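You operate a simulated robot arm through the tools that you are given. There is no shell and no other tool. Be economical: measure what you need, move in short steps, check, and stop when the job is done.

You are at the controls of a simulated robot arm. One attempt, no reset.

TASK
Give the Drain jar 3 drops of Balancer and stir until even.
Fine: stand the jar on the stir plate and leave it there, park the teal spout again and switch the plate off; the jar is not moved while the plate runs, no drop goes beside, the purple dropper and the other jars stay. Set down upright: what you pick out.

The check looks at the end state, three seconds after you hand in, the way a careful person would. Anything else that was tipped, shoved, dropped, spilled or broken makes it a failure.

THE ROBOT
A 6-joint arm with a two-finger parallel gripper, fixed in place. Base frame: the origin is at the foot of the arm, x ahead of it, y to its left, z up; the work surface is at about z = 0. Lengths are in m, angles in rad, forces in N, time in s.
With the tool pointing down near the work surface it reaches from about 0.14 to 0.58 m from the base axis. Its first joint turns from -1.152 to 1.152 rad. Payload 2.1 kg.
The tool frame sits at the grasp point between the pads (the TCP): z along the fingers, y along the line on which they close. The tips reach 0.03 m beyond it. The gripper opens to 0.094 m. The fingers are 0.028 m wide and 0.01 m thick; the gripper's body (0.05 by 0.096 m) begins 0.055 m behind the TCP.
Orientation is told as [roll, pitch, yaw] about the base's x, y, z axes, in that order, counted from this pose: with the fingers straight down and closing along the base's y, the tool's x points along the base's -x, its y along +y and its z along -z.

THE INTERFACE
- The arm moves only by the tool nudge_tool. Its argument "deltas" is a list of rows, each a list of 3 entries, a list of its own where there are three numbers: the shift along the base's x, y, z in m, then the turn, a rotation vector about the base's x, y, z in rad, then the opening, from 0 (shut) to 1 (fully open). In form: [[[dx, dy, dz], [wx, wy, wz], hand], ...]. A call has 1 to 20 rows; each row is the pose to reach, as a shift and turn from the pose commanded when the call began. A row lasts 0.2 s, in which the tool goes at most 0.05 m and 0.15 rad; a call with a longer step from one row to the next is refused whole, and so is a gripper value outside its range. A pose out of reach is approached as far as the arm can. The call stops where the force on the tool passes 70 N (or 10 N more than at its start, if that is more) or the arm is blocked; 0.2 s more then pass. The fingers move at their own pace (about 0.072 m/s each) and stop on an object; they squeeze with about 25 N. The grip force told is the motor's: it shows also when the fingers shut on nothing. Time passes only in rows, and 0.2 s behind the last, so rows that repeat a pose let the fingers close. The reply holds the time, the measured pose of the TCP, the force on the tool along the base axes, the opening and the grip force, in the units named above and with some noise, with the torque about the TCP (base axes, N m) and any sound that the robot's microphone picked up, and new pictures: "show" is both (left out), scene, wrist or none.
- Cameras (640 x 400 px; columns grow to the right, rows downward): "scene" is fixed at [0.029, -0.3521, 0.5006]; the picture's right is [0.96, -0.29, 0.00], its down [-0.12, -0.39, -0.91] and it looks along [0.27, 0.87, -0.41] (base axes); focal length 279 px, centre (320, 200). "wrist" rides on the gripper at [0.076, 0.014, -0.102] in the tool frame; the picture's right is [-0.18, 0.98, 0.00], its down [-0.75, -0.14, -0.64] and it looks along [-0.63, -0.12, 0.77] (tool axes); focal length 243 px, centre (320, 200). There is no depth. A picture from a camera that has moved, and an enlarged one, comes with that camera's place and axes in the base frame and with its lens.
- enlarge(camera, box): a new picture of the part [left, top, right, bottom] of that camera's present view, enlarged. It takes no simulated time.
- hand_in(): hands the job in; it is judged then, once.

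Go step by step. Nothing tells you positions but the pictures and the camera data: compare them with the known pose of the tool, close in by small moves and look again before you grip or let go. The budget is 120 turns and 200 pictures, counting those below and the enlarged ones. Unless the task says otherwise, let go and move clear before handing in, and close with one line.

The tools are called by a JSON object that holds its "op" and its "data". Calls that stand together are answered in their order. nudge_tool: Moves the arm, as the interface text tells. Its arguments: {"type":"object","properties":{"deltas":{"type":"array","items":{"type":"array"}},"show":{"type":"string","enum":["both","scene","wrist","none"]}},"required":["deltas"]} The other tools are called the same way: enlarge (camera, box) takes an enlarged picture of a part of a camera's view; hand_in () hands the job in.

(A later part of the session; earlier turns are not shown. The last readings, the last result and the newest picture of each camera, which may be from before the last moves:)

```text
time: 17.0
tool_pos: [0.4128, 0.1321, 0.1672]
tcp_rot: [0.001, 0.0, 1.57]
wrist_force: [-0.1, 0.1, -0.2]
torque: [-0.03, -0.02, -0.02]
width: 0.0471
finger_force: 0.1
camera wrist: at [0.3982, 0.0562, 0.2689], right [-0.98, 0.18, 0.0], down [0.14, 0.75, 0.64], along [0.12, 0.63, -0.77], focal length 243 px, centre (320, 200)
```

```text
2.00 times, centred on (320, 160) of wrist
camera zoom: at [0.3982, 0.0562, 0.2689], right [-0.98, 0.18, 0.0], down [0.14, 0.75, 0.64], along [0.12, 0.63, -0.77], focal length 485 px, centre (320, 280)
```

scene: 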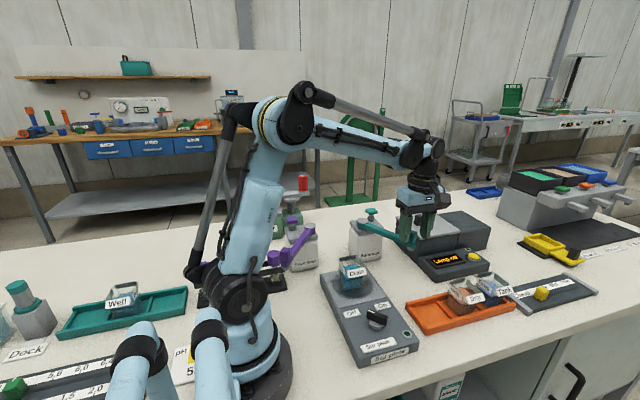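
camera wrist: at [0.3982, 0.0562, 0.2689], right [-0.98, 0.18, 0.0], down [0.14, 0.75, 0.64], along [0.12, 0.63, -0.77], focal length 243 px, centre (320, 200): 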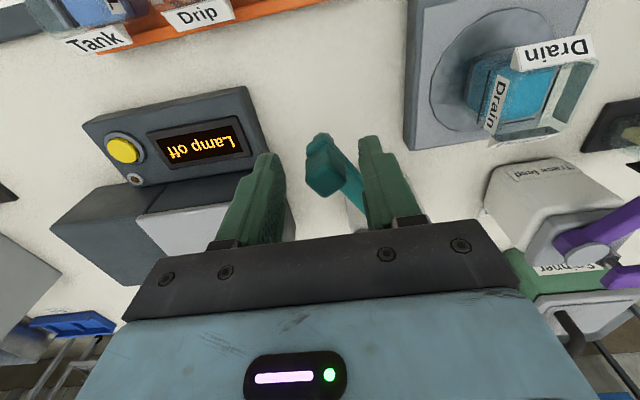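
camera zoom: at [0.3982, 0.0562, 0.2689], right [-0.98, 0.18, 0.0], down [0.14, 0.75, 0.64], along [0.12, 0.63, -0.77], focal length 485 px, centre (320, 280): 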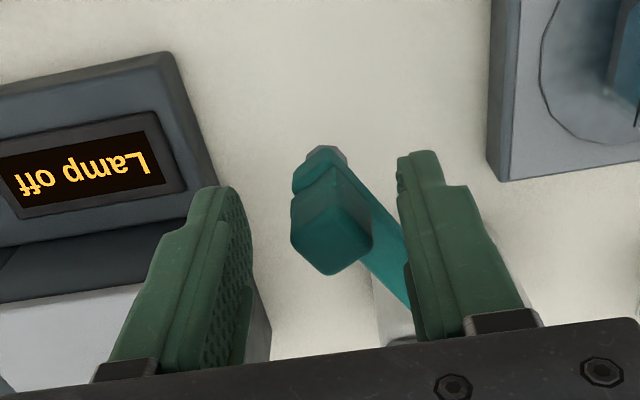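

The block is caged with the tips above the bar. I'll narrow the cage slightly and swing it slowly along the arc about the pivot, halfway first.

{"op": "nudge_tool", "data": {"deltas": [[[0, 0, 0], [0, 0, 0], 0.42], [[-0.006, -0.001, 0], [0, 0, 0], 0.42], [[-0.015, -0.003, 0], [0, 0, 0], 0.42], [[-0.0235, -0.005, 0], [0, 0, 0], 0.42], [[-0.033, -0.008, 0], [0, 0, 0], 0.42], [[-0.042, -0.0105, 0], [0, 0, 0], 0.42], [[-0.052, -0.012, 0], [0, 0, 0], 0.42], [[-0.0615, -0.0134, 0], [0, 0, 0], 0.42], [[-0.071, -0.014, 0], [0, 0, 0], 0.42], [[-0.081, -0.014, 0], [0, 0, 0], 0.42], [[-0.081, -0.014, 0], [0, 0, 0], 0.42]]}}

{"op": "enlarge", "data": {"camera": "scene", "box": [310, 170, 450, 290]}}

{"op": "enlarge", "data": {"camera": "wrist", "box": [210, 60, 500, 260]}}

```text
time: 19.4
tool_pos: [0.3302, 0.1184, 0.1648]
tcp_rot: [0.002, -0.001, 1.57]
wrist_force: [0.4, -0.3, -0.6]
torque: [0.0, 0.0, 0.0]
width: 0.0394
finger_force: 0.0
camera wrist: at [0.3157, 0.0421, 0.2676], right [-0.98, 0.18, 0.0], down [0.14, 0.75, 0.64], along [0.12, 0.63, -0.77], focal length 243 px, centre (320, 200)
```

scene: 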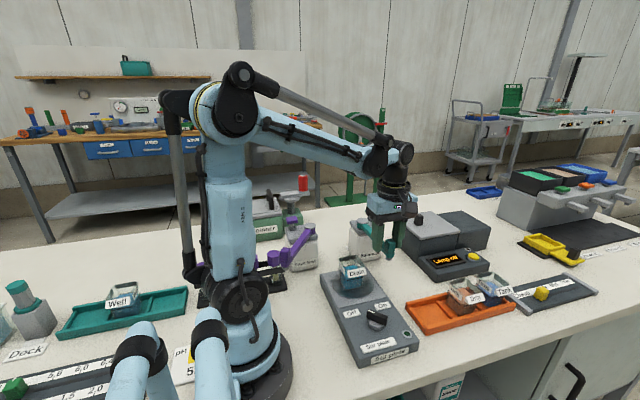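
wrist: 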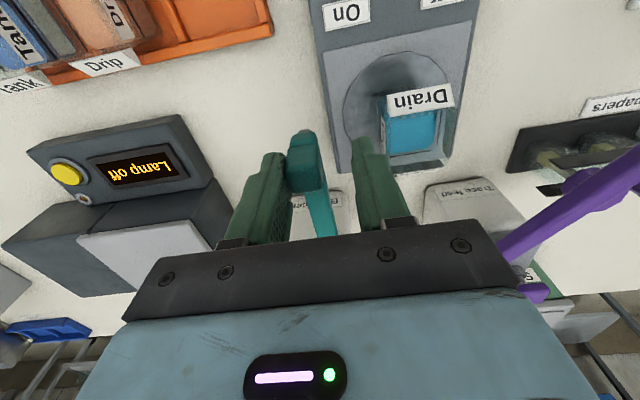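

```text
3.33 times, centred on (380, 230) of scene
camera zoom: at [0.029, -0.3521, 0.5006], right [0.96, -0.29, 0.0], down [-0.12, -0.39, -0.91], along [0.27, 0.87, -0.41], focal length 929 px, centre (120, 100)
```

zoom: 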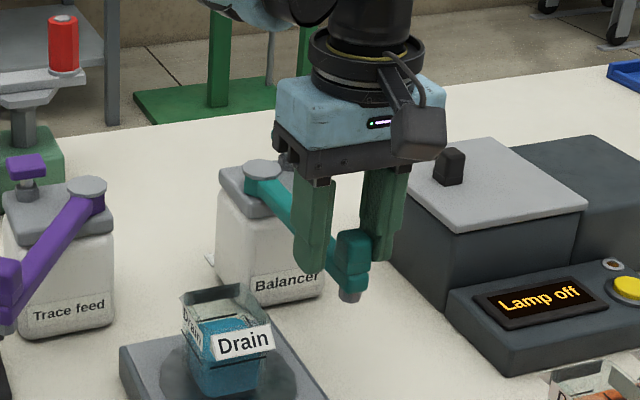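

```text
2.00 times, centred on (355, 160) of wrist
camera zoom: at [0.3157, 0.0421, 0.2676], right [-0.98, 0.18, 0.0], down [0.14, 0.75, 0.64], along [0.12, 0.63, -0.77], focal length 485 px, centre (250, 280)
```

zoom: 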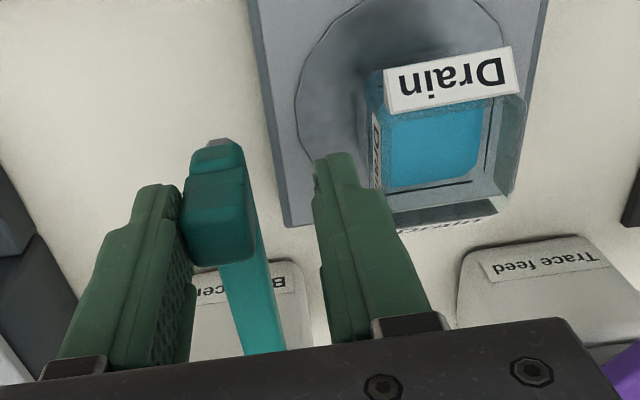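

The swing works freely. Continuing until the nozzle is just short of the jar, then checking clearance.

{"op": "nudge_tool", "data": {"deltas": [[[-0.01, 0.001, 0], [0, 0, 0], 0.42], [[-0.02, 0.0023, 0], [0, 0, 0], 0.42], [[-0.03, 0.0045, 0], [0, 0, 0], 0.42], [[-0.038, 0.0065, 0], [0, 0, 0], 0.42], [[-0.038, 0.0065, 0], [0, 0, 0], 0.42]]}}

{"op": "enlarge", "data": {"camera": "scene", "box": [320, 190, 420, 280]}}

{"op": "enlarge", "data": {"camera": "wrist", "box": [210, 60, 500, 260]}}

```text
time: 20.6
tool_pos: [0.2908, 0.1253, 0.166]
tcp_rot: [0.001, -0.001, 1.571]
wrist_force: [-0.1, 0.3, -0.3]
torque: [0.0, 0.0, 0.03]
width: 0.0398
finger_force: 0.1
camera wrist: at [0.2767, 0.0497, 0.2685], right [-0.98, 0.18, 0.0], down [0.14, 0.75, 0.64], along [0.12, 0.63, -0.77], focal length 243 px, centre (320, 200)
```

scene: 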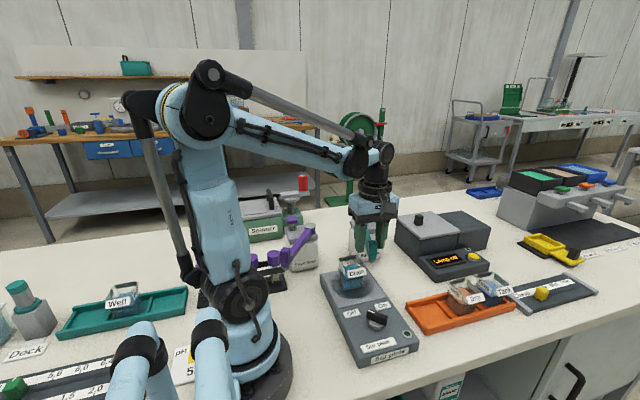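
wrist: 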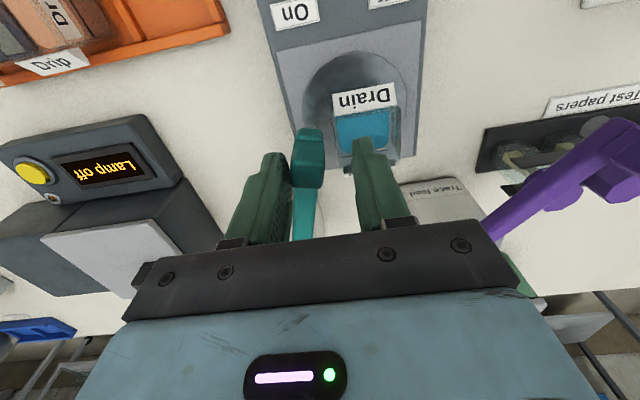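

```text
4.44 times, centred on (370, 235) of scene
camera zoom: at [0.029, -0.3521, 0.5006], right [0.96, -0.29, 0.0], down [-0.12, -0.39, -0.91], along [0.27, 0.87, -0.41], focal length 1238 px, centre (98, 44)
```

zoom: 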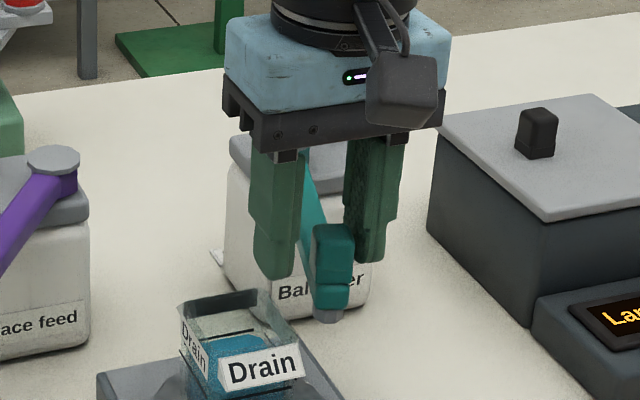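

```text
2.00 times, centred on (355, 160) of wrist
camera zoom: at [0.2767, 0.0497, 0.2685], right [-0.98, 0.18, 0.0], down [0.14, 0.75, 0.64], along [0.12, 0.63, -0.77], focal length 485 px, centre (250, 280)
```

zoom: 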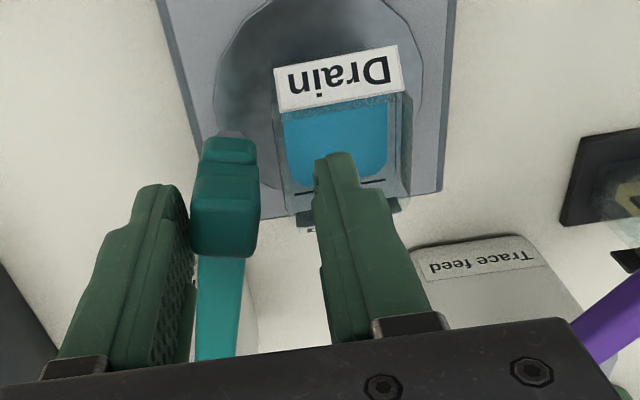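

Nozzle bottom measures z ≈ 0.099, jar rim ≈ 0.091, so it should pass. I'll advance 10 mm and check.

{"op": "nudge_tool", "data": {"deltas": [[[-0.006, 0.002, 0], [0, 0, 0], 0.42], [[-0.012, 0.004, 0], [0, 0, 0], 0.42], [[-0.012, 0.004, 0], [0, 0, 0], 0.42]], "show": "none"}}

{"op": "enlarge", "data": {"camera": "scene", "box": [320, 190, 420, 280]}}

{"op": "enlarge", "data": {"camera": "wrist", "box": [210, 60, 500, 260]}}

```text
time: 21.4
tool_pos: [0.2801, 0.1306, 0.1668]
tcp_rot: [0.001, -0.001, 1.571]
wrist_force: [0.5, 0.3, -0.7]
torque: [0.03, -0.04, -0.01]
width: 0.0397
finger_force: 0.1
```

```text
4.44 times, centred on (370, 235) of scene
camera zoom: at [0.029, -0.3521, 0.5006], right [0.96, -0.29, 0.0], down [-0.12, -0.39, -0.91], along [0.27, 0.87, -0.41], focal length 1238 px, centre (98, 44)
```

zoom: 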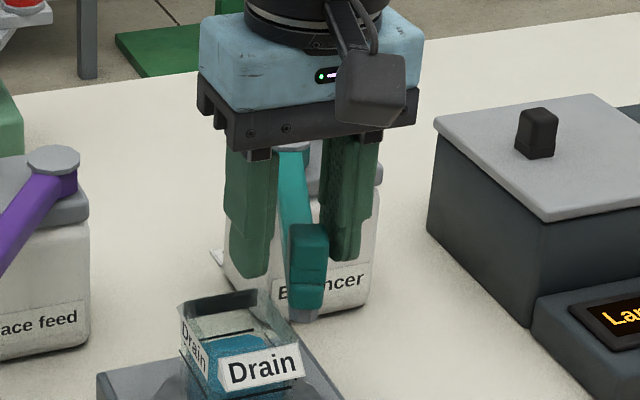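

```text
2.00 times, centred on (355, 160) of wrist
camera zoom: at [0.2654, 0.0546, 0.2685], right [-0.98, 0.18, 0.0], down [0.14, 0.75, 0.64], along [0.12, 0.63, -0.77], focal length 485 px, centre (250, 280)
```

zoom: 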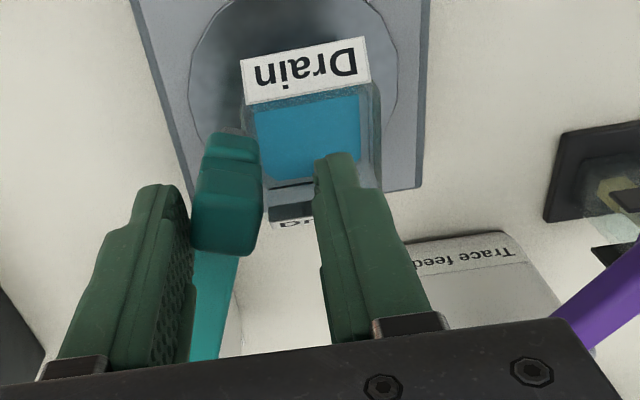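

Still clear and the jar is unmoved. Advancing another 10 mm.

{"op": "nudge_tool", "data": {"deltas": [[[-0.005, 0.002, 0], [0, 0, 0], 0.42], [[-0.01, 0.004, 0], [0, 0, 0], 0.42], [[-0.01, 0.004, 0], [0, 0, 0], 0.42]], "show": "none"}}

{"op": "enlarge", "data": {"camera": "scene", "box": [320, 190, 420, 280]}}

{"op": "enlarge", "data": {"camera": "wrist", "box": [210, 60, 500, 260]}}

```text
time: 22.2
tool_pos: [0.2703, 0.1337, 0.1648]
tcp_rot: [0.002, -0.001, 1.57]
wrist_force: [-0.8, 0.0, -0.8]
torque: [-0.01, 0.0, 0.04]
width: 0.0396
finger_force: 0.1
```

```text
4.44 times, centred on (370, 235) of scene
camera zoom: at [0.029, -0.3521, 0.5006], right [0.96, -0.29, 0.0], down [-0.12, -0.39, -0.91], along [0.27, 0.87, -0.41], focal length 1238 px, centre (98, 44)
```

zoom: 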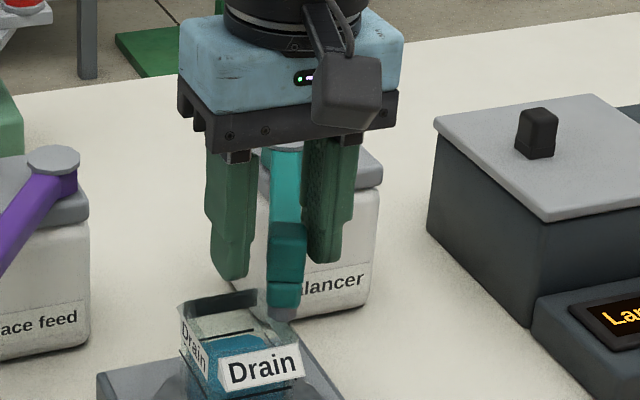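

```text
2.00 times, centred on (355, 160) of wrist
camera zoom: at [0.2559, 0.0567, 0.2678], right [-0.98, 0.18, 0.0], down [0.14, 0.75, 0.64], along [0.12, 0.63, -0.77], focal length 485 px, centre (250, 280)
```

zoom: 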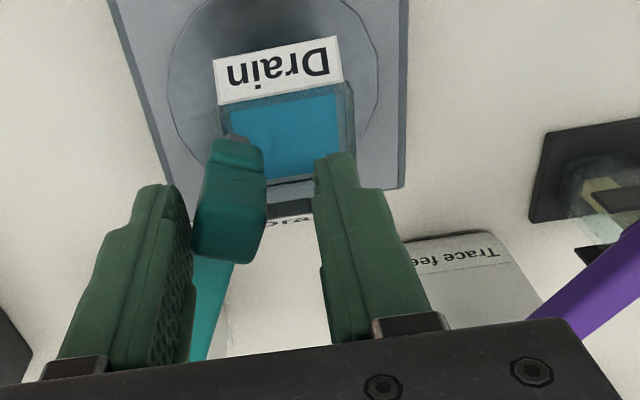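

The nozzle is crossing the rim without touching. Another ~16 mm to centre it.

{"op": "nudge_tool", "data": {"deltas": [[[-0.006, 0.003, 0], [0, 0, 0], 0.42], [[-0.012, 0.006, 0], [0, 0, 0], 0.42], [[-0.017, 0.009, 0], [0, 0, 0], 0.42], [[-0.017, 0.009, 0], [0, 0, 0], 0.42]], "show": "none"}}

{"op": "enlarge", "data": {"camera": "scene", "box": [320, 190, 420, 280]}}

{"op": "enlarge", "data": {"camera": "wrist", "box": [210, 60, 500, 260]}}

```text
time: 23.2
tool_pos: [0.2539, 0.1417, 0.1657]
tcp_rot: [0.0, 0.001, 1.57]
wrist_force: [4.5, -1.4, 1.0]
torque: [-0.04, -0.11, -0.04]
width: 0.0422
finger_force: 2.0
```

```text
4.44 times, centred on (370, 235) of scene
camera zoom: at [0.029, -0.3521, 0.5006], right [0.96, -0.29, 0.0], down [-0.12, -0.39, -0.91], along [0.27, 0.87, -0.41], focal length 1238 px, centre (98, 44)
```

zoom: 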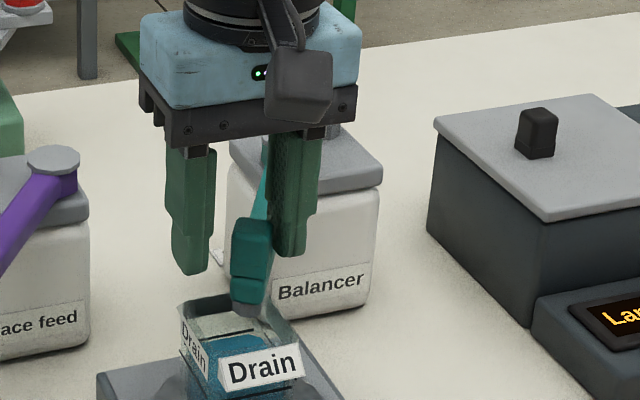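

```text
2.00 times, centred on (355, 160) of wrist
camera zoom: at [0.2392, 0.0663, 0.2684], right [-0.98, 0.18, 0.0], down [0.14, 0.75, 0.64], along [0.12, 0.63, -0.77], focal length 485 px, centre (250, 280)
```

zoom: 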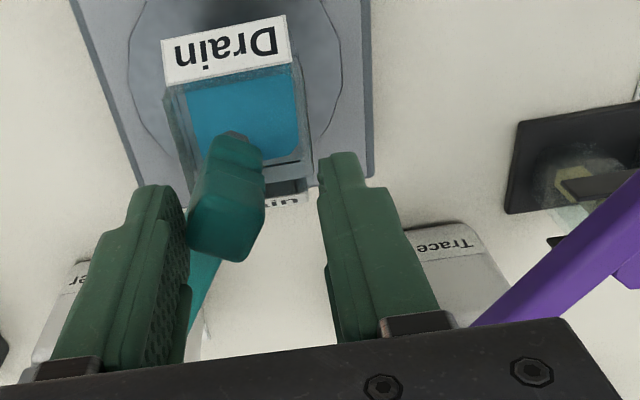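

Light contact force indicates the spout reached its stop, with the nozzle over the jar centre; the jar hasn't moved. I'll back off to relieve and rise clear, then look.

{"op": "nudge_tool", "data": {"deltas": [[[0.004, -0.001, 0], [0, 0, 0], 0.48], [[0.004, -0.001, 0], [0, 0, 0], 0.5], [[0.004, -0.001, 0.03], [0, 0, 0], 0.5], [[0.004, -0.001, 0.07], [0, 0, 0], 0.5], [[0.014, -0.041, 0.09], [0, 0, 0], 0.3], [[0.034, -0.081, 0.1], [0, 0, 0], 0.1], [[0.06, -0.12, 0.1], [0, 0, 0], 0], [[0.06, -0.12, 0.1], [0, 0, 0], 0]]}}

{"op": "enlarge", "data": {"camera": "scene", "box": [310, 190, 430, 290]}}

{"op": "enlarge", "data": {"camera": "wrist", "box": [260, 0, 560, 250]}}

```text
time: 25.0
tool_pos: [0.316, 0.0206, 0.2692]
tcp_rot: [0.001, 0.0, 1.57]
wrist_force: [0.4, 0.1, 0.3]
torque: [-0.05, 0.01, 0.02]
width: 0.0001
finger_force: 24.8
camera wrist: at [0.3016, -0.0558, 0.3716], right [-0.98, 0.18, 0.0], down [0.14, 0.75, 0.64], along [0.12, 0.63, -0.77], focal length 243 px, centre (320, 200)
```

scene: 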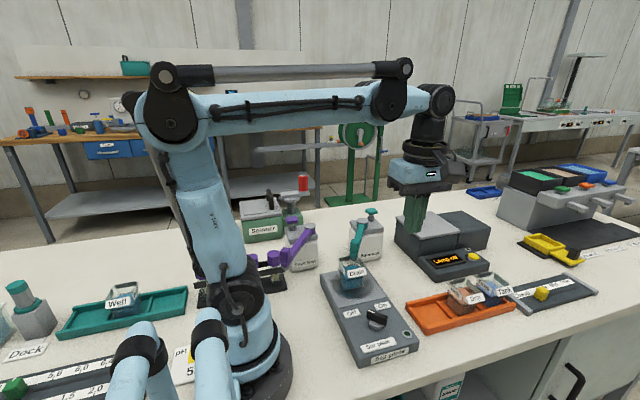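
wrist: 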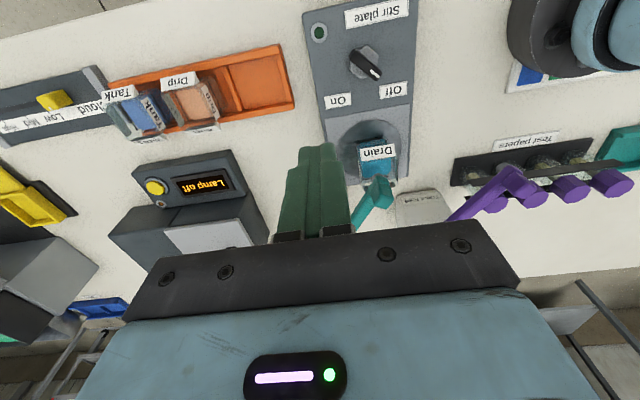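

```text
4.00 times, centred on (370, 240) of scene
camera zoom: at [0.029, -0.3521, 0.5006], right [0.96, -0.29, 0.0], down [-0.12, -0.39, -0.91], along [0.27, 0.87, -0.41], focal length 1114 px, centre (120, 40)
```

zoom: 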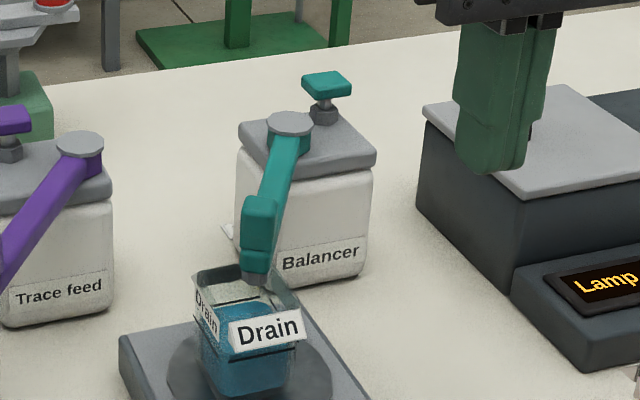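

```text
1.60 times, centred on (410, 125) of wrist
camera zoom: at [0.3016, -0.0558, 0.3716], right [-0.98, 0.18, 0.0], down [0.14, 0.75, 0.64], along [0.12, 0.63, -0.77], focal length 388 px, centre (176, 320)
```

zoom: 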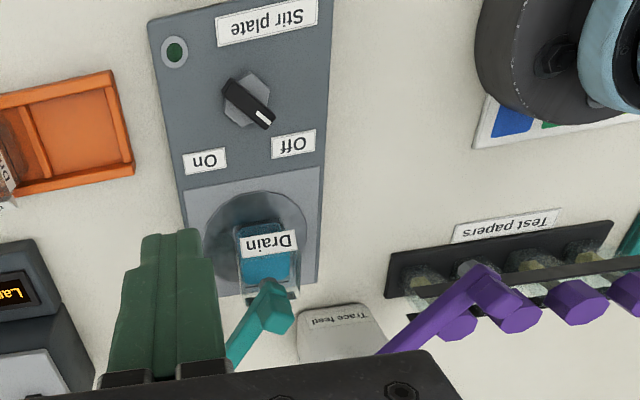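

The nozzle hangs over the jar opening and both stand steady. Next, go above the teal button near (0.377, 0.291, 0.145) with closed fingers.

{"op": "nudge_tool", "data": {"deltas": [[[0.01, 0.04, 0], [0, 0, 0], 0], [[0.02, 0.085, 0], [0, 0, 0], 0], [[0.03, 0.13, 0], [0, 0, 0], 0], [[0.04, 0.175, 0], [0, 0, 0], 0], [[0.05, 0.22, -0.01], [0, 0, 0], 0], [[0.06, 0.25, -0.03], [0, 0, 0], 0], [[0.061, 0.27, -0.045], [0, 0, 0], 0], [[0.061, 0.27, -0.045], [0, 0, 0], 0]]}}

{"op": "enlarge", "data": {"camera": "scene", "box": [320, 150, 460, 270]}}

{"op": "enlarge", "data": {"camera": "wrist", "box": [200, 40, 460, 260]}}

```text
time: 26.8
tool_pos: [0.3745, 0.2928, 0.2223]
tcp_rot: [0.002, 0.001, 1.572]
wrist_force: [-0.3, 0.0, -0.2]
torque: [-0.03, 0.04, -0.01]
width: 0.0002
finger_force: 24.8
camera wrist: at [0.3597, 0.2167, 0.3244], right [-0.98, 0.18, 0.0], down [0.14, 0.75, 0.64], along [0.12, 0.63, -0.77], focal length 243 px, centre (320, 200)
```

scene: 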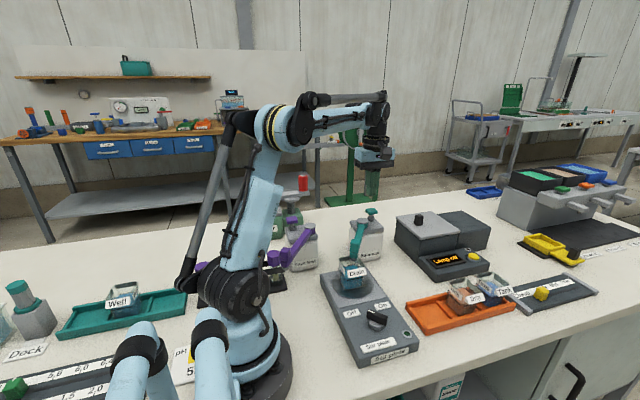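
wrist: 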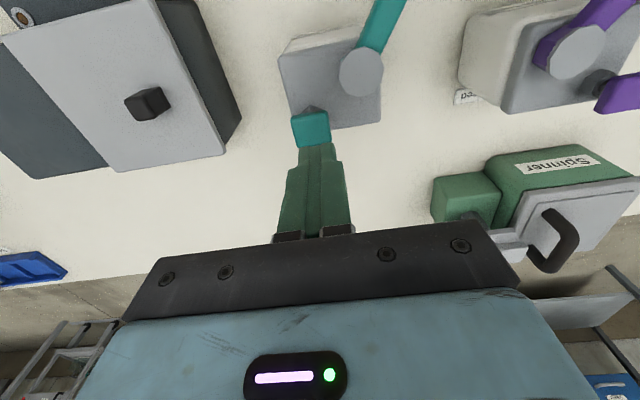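

```text
3.33 times, centred on (390, 210) of scene
camera zoom: at [0.029, -0.3521, 0.5006], right [0.96, -0.29, 0.0], down [-0.12, -0.39, -0.91], along [0.27, 0.87, -0.41], focal length 929 px, centre (87, 167)
```

zoom: 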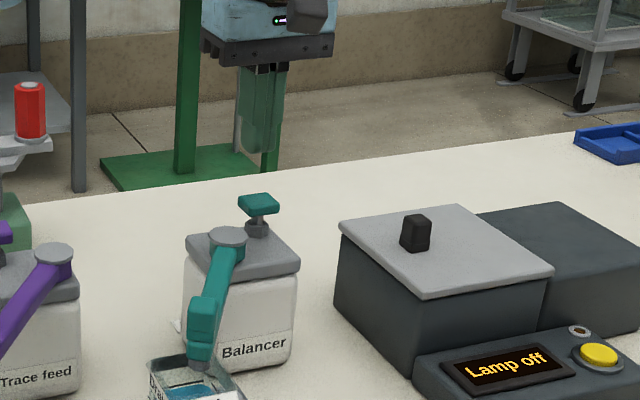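

```text
1.82 times, centred on (330, 150) of wrist
camera zoom: at [0.3597, 0.2167, 0.3244], right [-0.98, 0.18, 0.0], down [0.14, 0.75, 0.64], along [0.12, 0.63, -0.77], focal length 441 px, centre (302, 291)
```

zoom: 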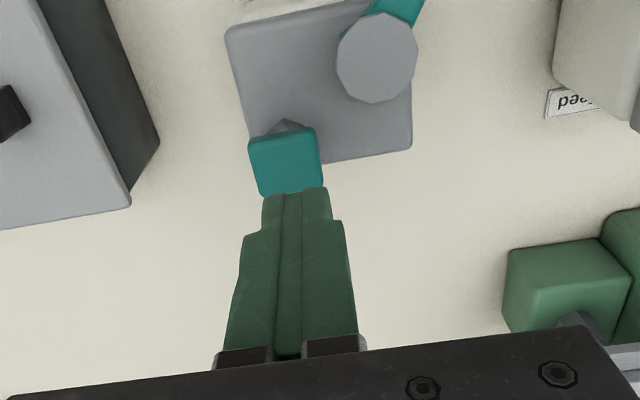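

The button centre is at about (0.380, 0.293). Lowering the tips to just above it.

{"op": "nudge_tool", "data": {"deltas": [[[0.005, 0.001, -0.02], [0, 0, 0], 0], [[0.005, 0.001, -0.038], [0, 0, 0], 0], [[0.005, 0.001, -0.042], [0, 0, 0], 0]], "show": "wrist"}}

{"op": "enlarge", "data": {"camera": "scene", "box": [330, 180, 430, 270]}}

```text
time: 27.6
tool_pos: [0.3783, 0.296, 0.1792]
tcp_rot: [0.001, -0.002, 1.571]
wrist_force: [-0.1, -0.6, -0.6]
torque: [-0.02, 0.03, -0.02]
width: 0.0001
finger_force: 24.9
camera wrist: at [0.3636, 0.2189, 0.2811], right [-0.98, 0.18, 0.0], down [0.14, 0.75, 0.64], along [0.12, 0.63, -0.77], focal length 243 px, centre (320, 200)
```

wrist: 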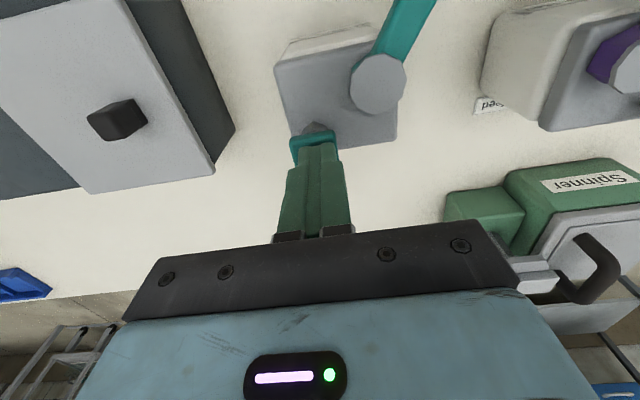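

```text
4.44 times, centred on (380, 225) of scene
camera zoom: at [0.029, -0.3521, 0.5006], right [0.96, -0.29, 0.0], down [-0.12, -0.39, -0.91], along [0.27, 0.87, -0.41], focal length 1238 px, centre (53, 89)
```

zoom: 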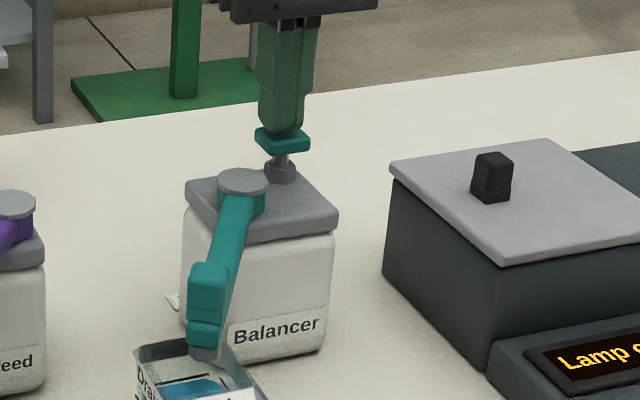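

Aligned right above the button. Pressing down in small steps.

{"op": "nudge_tool", "data": {"deltas": [[[0, 0, -0.003], [0, 0, 0], 0], [[0, 0, -0.006], [0, 0, 0], 0]], "show": "none"}}

```text
time: 28.2
tool_pos: [0.3796, 0.2943, 0.1742]
tcp_rot: [0.001, -0.001, 1.571]
wrist_force: [-0.8, 0.1, 0.9]
torque: [-0.01, -0.01, 0.01]
width: 0.0
finger_force: 25.2
```

{"op": "nudge_tool", "data": {"deltas": [[[0, 0, -0.002], [0, 0, 0], 0], [[0, 0, -0.004], [0, 0, 0], 0]], "show": "none"}}

{"op": "enlarge", "data": {"camera": "scene", "box": [330, 180, 430, 290]}}

```text
time: 28.8
tool_pos: [0.3777, 0.2934, 0.1701]
tcp_rot: [0.002, 0.0, 1.57]
wrist_force: [0.5, 0.1, 1.3]
torque: [-0.03, -0.01, 0.02]
width: 0.0
finger_force: 25.4
```

```text
3.64 times, centred on (380, 235) of scene
camera zoom: at [0.029, -0.3521, 0.5006], right [0.96, -0.29, 0.0], down [-0.12, -0.39, -0.91], along [0.27, 0.87, -0.41], focal length 1013 px, centre (102, 73)
```

zoom: 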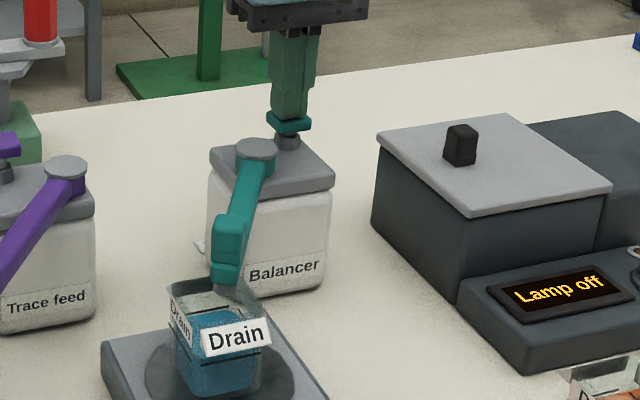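

The button is going down under about 1.5 N; no sound yet. A little further.

{"op": "nudge_tool", "data": {"deltas": [[[0, 0, -0.002], [0, 0, 0], 0], [[0, 0, -0.003], [0, 0, 0], 0]], "show": "none"}}

{"op": "enlarge", "data": {"camera": "scene", "box": [330, 180, 430, 290]}}

```text
time: 29.4
tool_pos: [0.378, 0.2941, 0.1651]
tcp_rot: [0.001, -0.001, 1.569]
wrist_force: [-2.1, -1.0, 3.0]
torque: [-0.02, -0.01, -0.03]
width: 0.0003
finger_force: 24.9
heard: click
```

```text
3.64 times, centred on (380, 235) of scene
camera zoom: at [0.029, -0.3521, 0.5006], right [0.96, -0.29, 0.0], down [-0.12, -0.39, -0.91], along [0.27, 0.87, -0.41], focal length 1013 px, centre (102, 73)
```

zoom: 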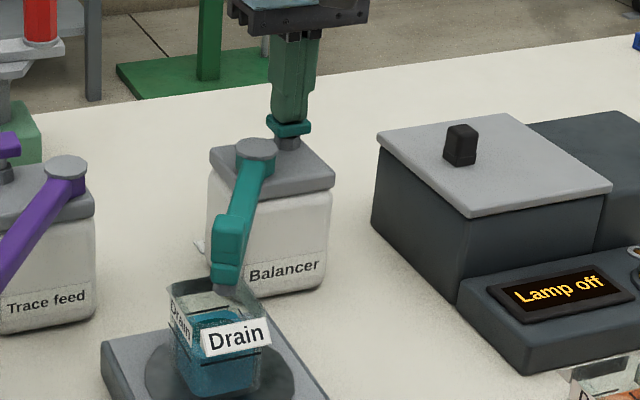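

A click: one press done. I'll release fully and check the jar for the drop.

{"op": "nudge_tool", "data": {"deltas": [[[0, 0, 0.005], [0, 0, 0], 0], [[0, 0, 0.011], [0, 0, 0], 0], [[0, 0, 0.013], [0, 0, 0], 0]], "show": "none"}}

{"op": "enlarge", "data": {"camera": "scene", "box": [330, 180, 430, 300]}}

```text
time: 30.2
tool_pos: [0.3787, 0.2941, 0.1798]
tcp_rot: [0.001, 0.0, 1.571]
wrist_force: [0.0, -0.1, 0.5]
torque: [0.04, 0.0, -0.02]
width: 0.0
finger_force: 25.0
```

```text
3.33 times, centred on (380, 240) of scene
camera zoom: at [0.029, -0.3521, 0.5006], right [0.96, -0.29, 0.0], down [-0.12, -0.39, -0.91], along [0.27, 0.87, -0.41], focal length 929 px, centre (120, 67)
```

zoom: 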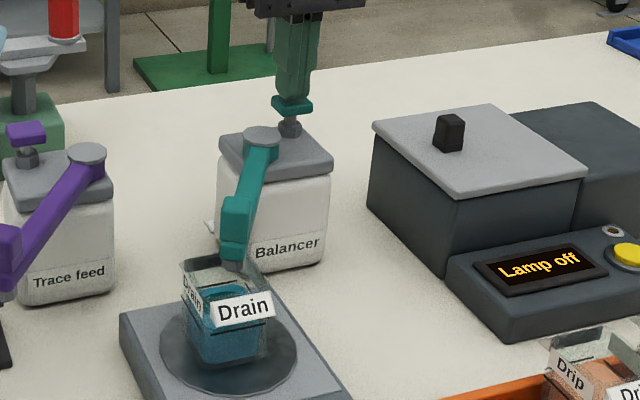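

The liquid shows a darker patch, so the drop went in and the button is back up. Second press with the same stroke.

{"op": "nudge_tool", "data": {"deltas": [[[0, 0, -0.006], [0, 0, 0], 0], [[0, 0, -0.01], [0, 0, 0], 0], [[0, 0, -0.0115], [0, 0, 0], 0], [[0, 0, -0.013], [0, 0, 0], 0], [[0, 0, -0.013], [0, 0, 0], 0]], "show": "none"}}

```text
time: 31.4
tool_pos: [0.3794, 0.294, 0.1673]
tcp_rot: [0.001, -0.002, 1.572]
wrist_force: [-0.6, -0.9, 2.2]
torque: [-0.07, -0.03, -0.01]
width: 0.0
finger_force: 25.1
heard: click
```

{"op": "nudge_tool", "data": {"deltas": [[[0, 0, 0.005], [0, 0, 0], 0], [[0, 0, 0.011], [0, 0, 0], 0], [[0, 0, 0.013], [0, 0, 0], 0], [[0, 0, 0.013], [0, 0, 0], 0]], "show": "none"}}

{"op": "enlarge", "data": {"camera": "scene", "box": [330, 180, 430, 300]}}

```text
time: 32.4
tool_pos: [0.3802, 0.2939, 0.1795]
tcp_rot: [0.002, 0.0, 1.569]
wrist_force: [-0.3, 0.4, -0.7]
torque: [0.01, -0.03, -0.04]
width: 0.0003
finger_force: 24.9
```

```text
3.33 times, centred on (380, 240) of scene
camera zoom: at [0.029, -0.3521, 0.5006], right [0.96, -0.29, 0.0], down [-0.12, -0.39, -0.91], along [0.27, 0.87, -0.41], focal length 929 px, centre (120, 67)
```

zoom: 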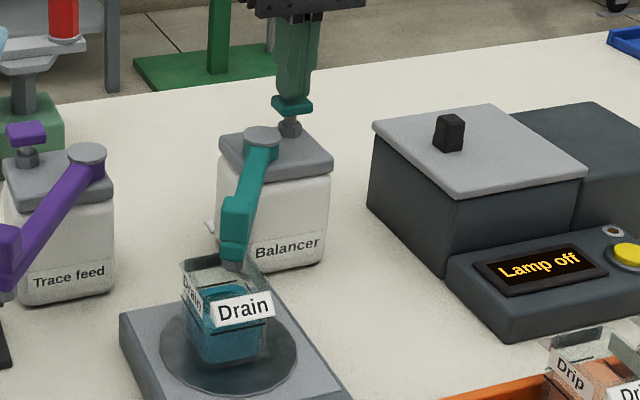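

{"op": "enlarge", "data": {"camera": "scene", "box": [335, 250, 385, 300]}}

{"op": "nudge_tool", "data": {"deltas": [[[0, 0, -0.006], [0, 0, 0], 0], [[0, 0, -0.01], [0, 0, 0], 0], [[0, 0, -0.0115], [0, 0, 0], 0], [[0, 0, -0.013], [0, 0, 0], 0], [[0, 0, -0.013], [0, 0, 0], 0]], "show": "none"}}

```text
8.00 times, centred on (360, 275) of scene
camera zoom: at [0.029, -0.3521, 0.5006], right [0.96, -0.29, 0.0], down [-0.12, -0.39, -0.91], along [0.27, 0.87, -0.41], focal length 2229 px, centre (0, -400)
```

zoom: 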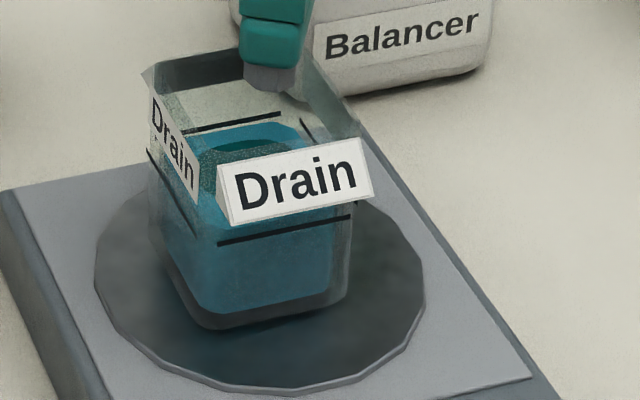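

```text
time: 33.6
tool_pos: [0.3787, 0.2944, 0.1666]
tcp_rot: [0.002, -0.002, 1.57]
wrist_force: [0.4, 1.9, 2.8]
torque: [0.03, -0.03, 0.01]
width: 0.0
finger_force: 25.3
heard: click
```

Three clicks so far, and a darker drop patch shows in the liquid. I'll release and rise clear of the button, then look at the jar.

{"op": "nudge_tool", "data": {"deltas": [[[0, 0, 0.005], [0, 0, 0], 0], [[0, 0, 0.011], [0, 0, 0], 0], [[0, 0, 0.04], [0, 0, 0], 0], [[0, 0, 0.08], [0, 0, 0], 0], [[-0.02, -0.04, 0.085], [0, 0, 0], 0], [[-0.04, -0.08, 0.085], [0, 0, 0], 0], [[-0.06, -0.12, 0.085], [0, 0, 0], 0], [[-0.08, -0.16, 0.085], [0, 0, 0], 0.2], [[-0.1, -0.2, 0.085], [0, 0, 0], 0.42], [[-0.1, -0.2, 0.085], [0, 0, 0], 0.42]]}}

{"op": "enlarge", "data": {"camera": "scene", "box": [325, 200, 415, 300]}}

{"op": "enlarge", "data": {"camera": "wrist", "box": [260, 0, 560, 250]}}

```text
time: 35.8
tool_pos: [0.2801, 0.094, 0.249]
tcp_rot: [0.002, -0.001, 1.572]
wrist_force: [0.4, -0.3, 0.1]
torque: [0.01, 0.01, 0.01]
width: 0.0395
finger_force: 0.2
camera wrist: at [0.2647, 0.0184, 0.3518], right [-0.98, 0.18, 0.0], down [0.14, 0.75, 0.64], along [0.12, 0.63, -0.77], focal length 243 px, centre (320, 200)
```

scene: 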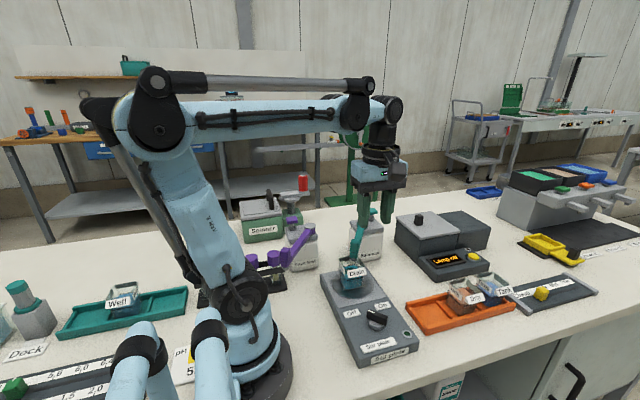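
wrist: 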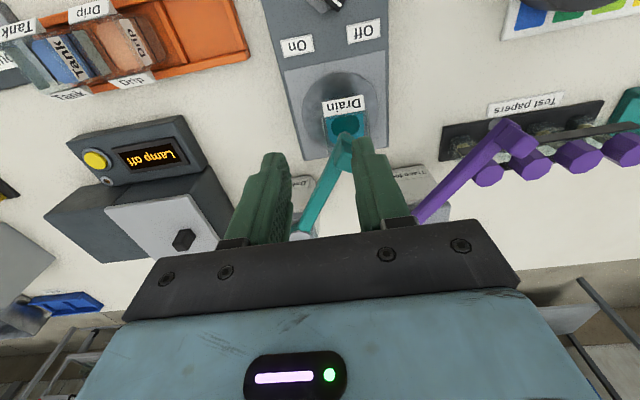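

```text
4.00 times, centred on (370, 250) of scene
camera zoom: at [0.029, -0.3521, 0.5006], right [0.96, -0.29, 0.0], down [-0.12, -0.39, -0.91], along [0.27, 0.87, -0.41], focal length 1114 px, centre (120, 0)
```

zoom: 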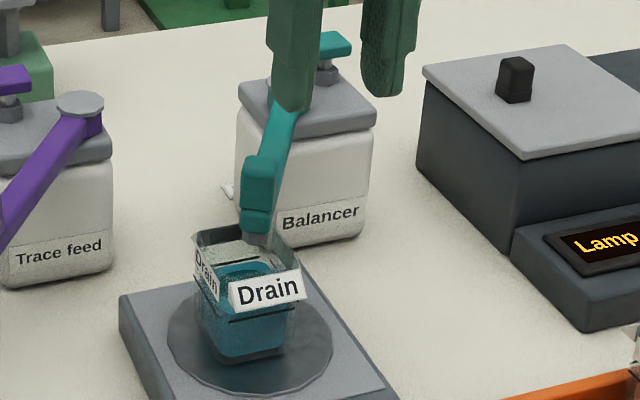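

```text
1.60 times, centred on (410, 125) of wrist
camera zoom: at [0.2647, 0.0184, 0.3518], right [-0.98, 0.18, 0.0], down [0.14, 0.75, 0.64], along [0.12, 0.63, -0.77], focal length 388 px, centre (176, 320)
```

zoom: 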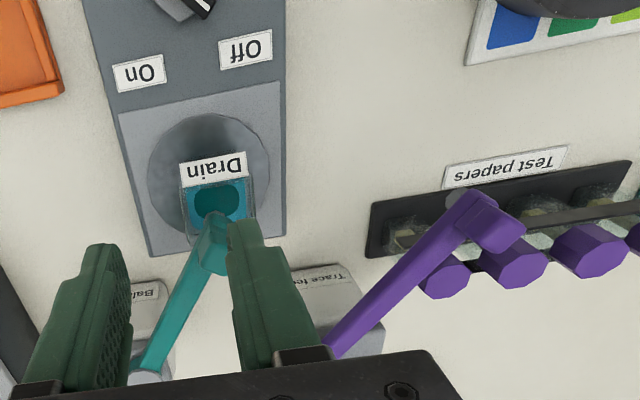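

Drops are in the jar and nothing is spilled. Now to park the spout: position the open cage above the handle block at (0.262, 0.138) and check.

{"op": "nudge_tool", "data": {"deltas": [[[-0.008, 0.022, 0], [0, 0, 0], 0.5], [[-0.0165, 0.044, 0], [0, 0, 0], 0.5], [[-0.0165, 0.044, -0.035], [0, 0, 0], 0.5], [[-0.0165, 0.044, -0.035], [0, 0, 0], 0.5]], "show": "none"}}

{"op": "enlarge", "data": {"camera": "scene", "box": [320, 190, 420, 280]}}

{"op": "enlarge", "data": {"camera": "wrist", "box": [210, 60, 430, 260]}}

```text
time: 36.8
tool_pos: [0.2622, 0.1364, 0.2182]
tcp_rot: [0.002, 0.001, 1.571]
wrist_force: [-0.4, -0.2, -0.8]
torque: [0.02, 0.0, -0.02]
width: 0.0471
finger_force: 0.2
```

```text
4.44 times, centred on (370, 235) of scene
camera zoom: at [0.029, -0.3521, 0.5006], right [0.96, -0.29, 0.0], down [-0.12, -0.39, -0.91], along [0.27, 0.87, -0.41], focal length 1238 px, centre (98, 44)
```

zoom: 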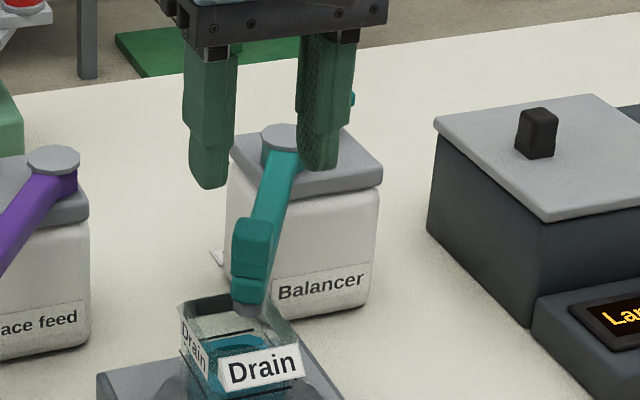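

```text
2.00 times, centred on (320, 160) of wrist
camera zoom: at [0.2474, 0.0603, 0.321], right [-0.98, 0.18, 0.0], down [0.14, 0.75, 0.64], along [0.12, 0.63, -0.77], focal length 485 px, centre (320, 280)
```

zoom: 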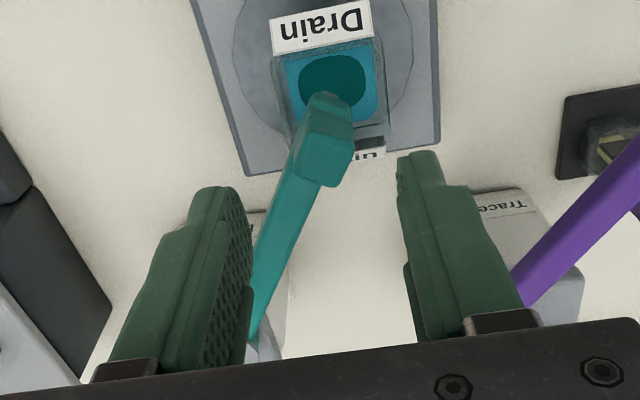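

The block is at about (0.259, 0.138); nearly centred. Lowering the cage around it.

{"op": "nudge_tool", "data": {"deltas": [[[-0.003, 0.002, -0.02], [0, 0, 0], 0.5], [[-0.003, 0.002, -0.04], [0, 0, 0], 0.5], [[-0.003, 0.002, -0.049], [0, 0, 0], 0.5], [[-0.003, 0.002, -0.049], [0, 0, 0], 0.5]], "show": "none"}}

{"op": "enlarge", "data": {"camera": "scene", "box": [320, 190, 420, 280]}}

{"op": "enlarge", "data": {"camera": "wrist", "box": [210, 60, 430, 260]}}

```text
time: 37.8
tool_pos: [0.2608, 0.1403, 0.1673]
tcp_rot: [0.004, 0.001, 1.569]
wrist_force: [0.1, -0.2, -0.2]
torque: [-0.01, -0.03, -0.04]
width: 0.0469
finger_force: 0.1
```

```text
4.44 times, centred on (370, 235) of scene
camera zoom: at [0.029, -0.3521, 0.5006], right [0.96, -0.29, 0.0], down [-0.12, -0.39, -0.91], along [0.27, 0.87, -0.41], focal length 1238 px, centre (98, 44)
```

zoom: 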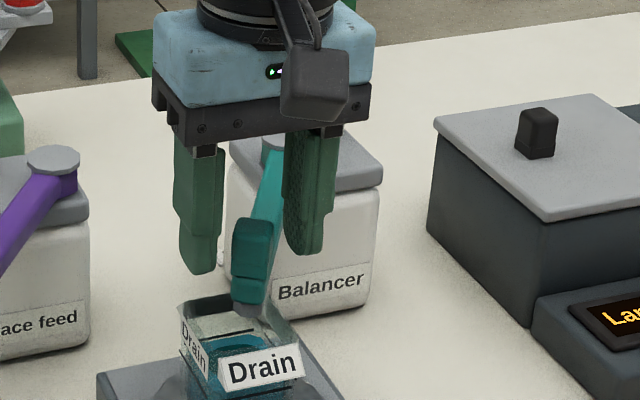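

```text
2.00 times, centred on (320, 160) of wrist
camera zoom: at [0.2452, 0.0642, 0.2693], right [-0.98, 0.18, 0.0], down [0.14, 0.75, 0.64], along [0.12, 0.63, -0.77], focal length 485 px, centre (320, 280)
```

zoom: 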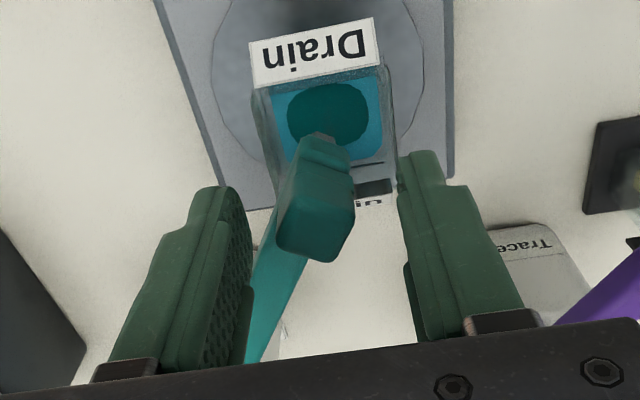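

Caged again. Swinging back slowly along the same arc, stopping short of the parked angle first.

{"op": "nudge_tool", "data": {"deltas": [[[0, 0, 0], [0, 0, 0], 0.42], [[0.009, -0.001, 0], [0, 0, 0], 0.42], [[0.0175, -0.0023, 0], [0, 0, 0], 0.42], [[0.0265, -0.007, 0], [0, 0, 0], 0.42], [[0.036, -0.011, 0], [0, 0, 0], 0.42], [[0.0455, -0.014, 0], [0, 0, 0], 0.42], [[0.0555, -0.0165, 0], [0, 0, 0], 0.42], [[0.0655, -0.0187, 0], [0, 0, 0], 0.42], [[0.075, -0.02, 0], [0, 0, 0], 0.42], [[0.085, -0.021, 0], [0, 0, 0], 0.42], [[0.095, -0.021, 0], [0, 0, 0], 0.42], [[0.1045, -0.0205, 0], [0, 0, 0], 0.42], [[0.114, -0.019, 0], [0, 0, 0], 0.42], [[0.1235, -0.0175, 0], [0, 0, 0], 0.42], [[0.132, -0.015, 0], [0, 0, 0], 0.42], [[0.1405, -0.012, 0], [0, 0, 0], 0.42], [[0.1405, -0.012, 0], [0, 0, 0], 0.42]]}}

{"op": "enlarge", "data": {"camera": "scene", "box": [350, 170, 490, 270]}}

{"op": "enlarge", "data": {"camera": "wrist", "box": [210, 60, 430, 260]}}

```text
time: 41.4
tool_pos: [0.4, 0.1274, 0.166]
tcp_rot: [0.001, -0.001, 1.571]
wrist_force: [0.2, 0.9, -0.8]
torque: [0.0, 0.03, 0.04]
width: 0.0396
finger_force: 0.0
camera wrist: at [0.3855, 0.0513, 0.269], right [-0.98, 0.18, 0.0], down [0.14, 0.75, 0.64], along [0.12, 0.63, -0.77], focal length 243 px, centre (320, 200)
```

scene: 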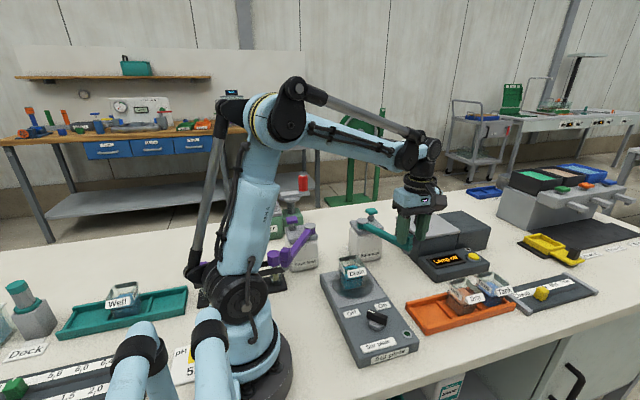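
wrist: 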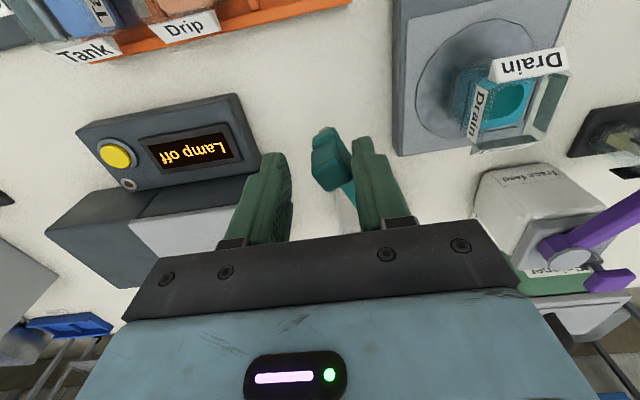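

```text
4.00 times, centred on (420, 220) of scene
camera zoom: at [0.029, -0.3521, 0.5006], right [0.96, -0.29, 0.0], down [-0.12, -0.39, -0.91], along [0.27, 0.87, -0.41], focal length 1114 px, centre (-80, 120)
```

zoom: 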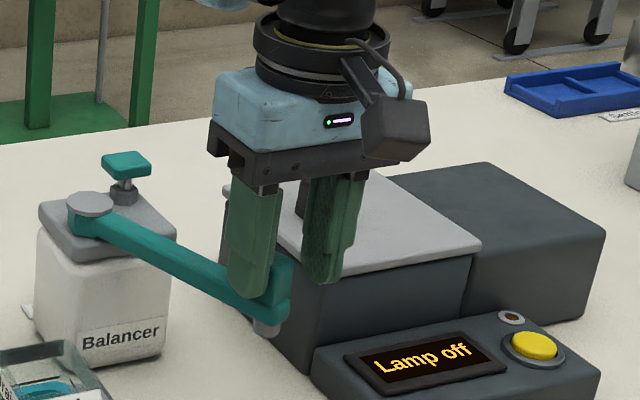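

```text
2.00 times, centred on (320, 160) of wrist
camera zoom: at [0.3855, 0.0513, 0.269], right [-0.98, 0.18, 0.0], down [0.14, 0.75, 0.64], along [0.12, 0.63, -0.77], focal length 485 px, centre (320, 280)
```

zoom: 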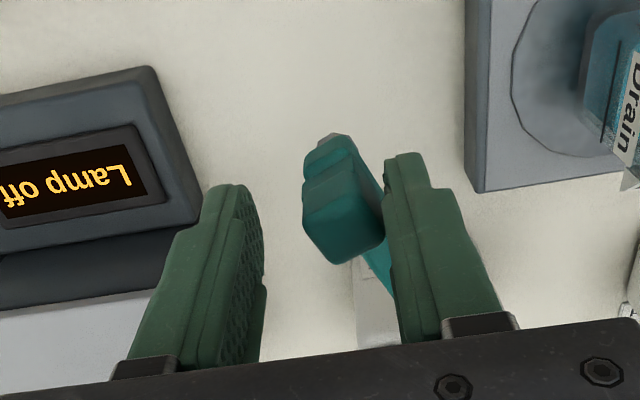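

The spout is ~15 mm short of its original place (nozzle at (265,330) vs (283,317) before in this same view). Continuing in small steps.

{"op": "nudge_tool", "data": {"deltas": [[[0.006, 0.003, 0], [0, 0, 0], 0.42], [[0.012, 0.006, 0], [0, 0, 0], 0.42], [[0.012, 0.006, 0], [0, 0, 0], 0.42]], "show": "none"}}

{"op": "enlarge", "data": {"camera": "scene", "box": [350, 170, 490, 270]}}

```text
time: 42.2
tool_pos: [0.4129, 0.1338, 0.1668]
tcp_rot: [0.002, 0.0, 1.572]
wrist_force: [0.3, 0.0, 0.9]
torque: [-0.04, 0.02, 0.0]
width: 0.0396
finger_force: 0.1
```

```text
4.00 times, centred on (420, 220) of scene
camera zoom: at [0.029, -0.3521, 0.5006], right [0.96, -0.29, 0.0], down [-0.12, -0.39, -0.91], along [0.27, 0.87, -0.41], focal length 1114 px, centre (-80, 120)
```

zoom: 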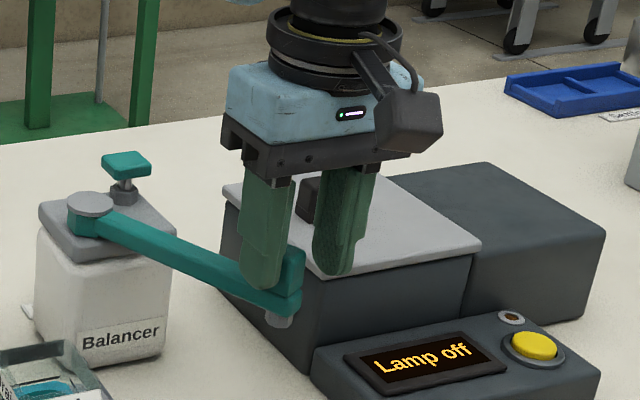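

Nearly there: nozzle at (278,321). About 4 mm more.

{"op": "nudge_tool", "data": {"deltas": [[[0.002, 0.001, 0], [0, 0, 0], 0.42], [[0.0042, 0.0025, 0], [0, 0, 0], 0.42], [[0.0042, 0.0025, 0], [0, 0, 0], 0.42]], "show": "none"}}

{"op": "enlarge", "data": {"camera": "scene", "box": [350, 170, 490, 270]}}

```text
time: 43.0
tool_pos: [0.4164, 0.1361, 0.1676]
tcp_rot: [0.001, 0.001, 1.571]
wrist_force: [-1.4, 0.1, -0.4]
torque: [0.01, -0.03, 0.02]
width: 0.0407
finger_force: 0.5
```

```text
4.00 times, centred on (420, 220) of scene
camera zoom: at [0.029, -0.3521, 0.5006], right [0.96, -0.29, 0.0], down [-0.12, -0.39, -0.91], along [0.27, 0.87, -0.41], focal length 1114 px, centre (-80, 120)
```

zoom: 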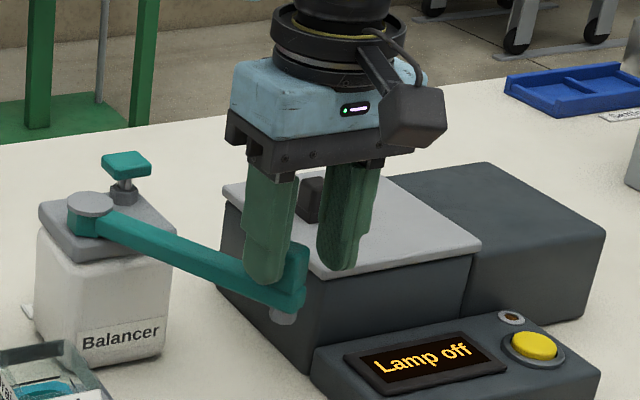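

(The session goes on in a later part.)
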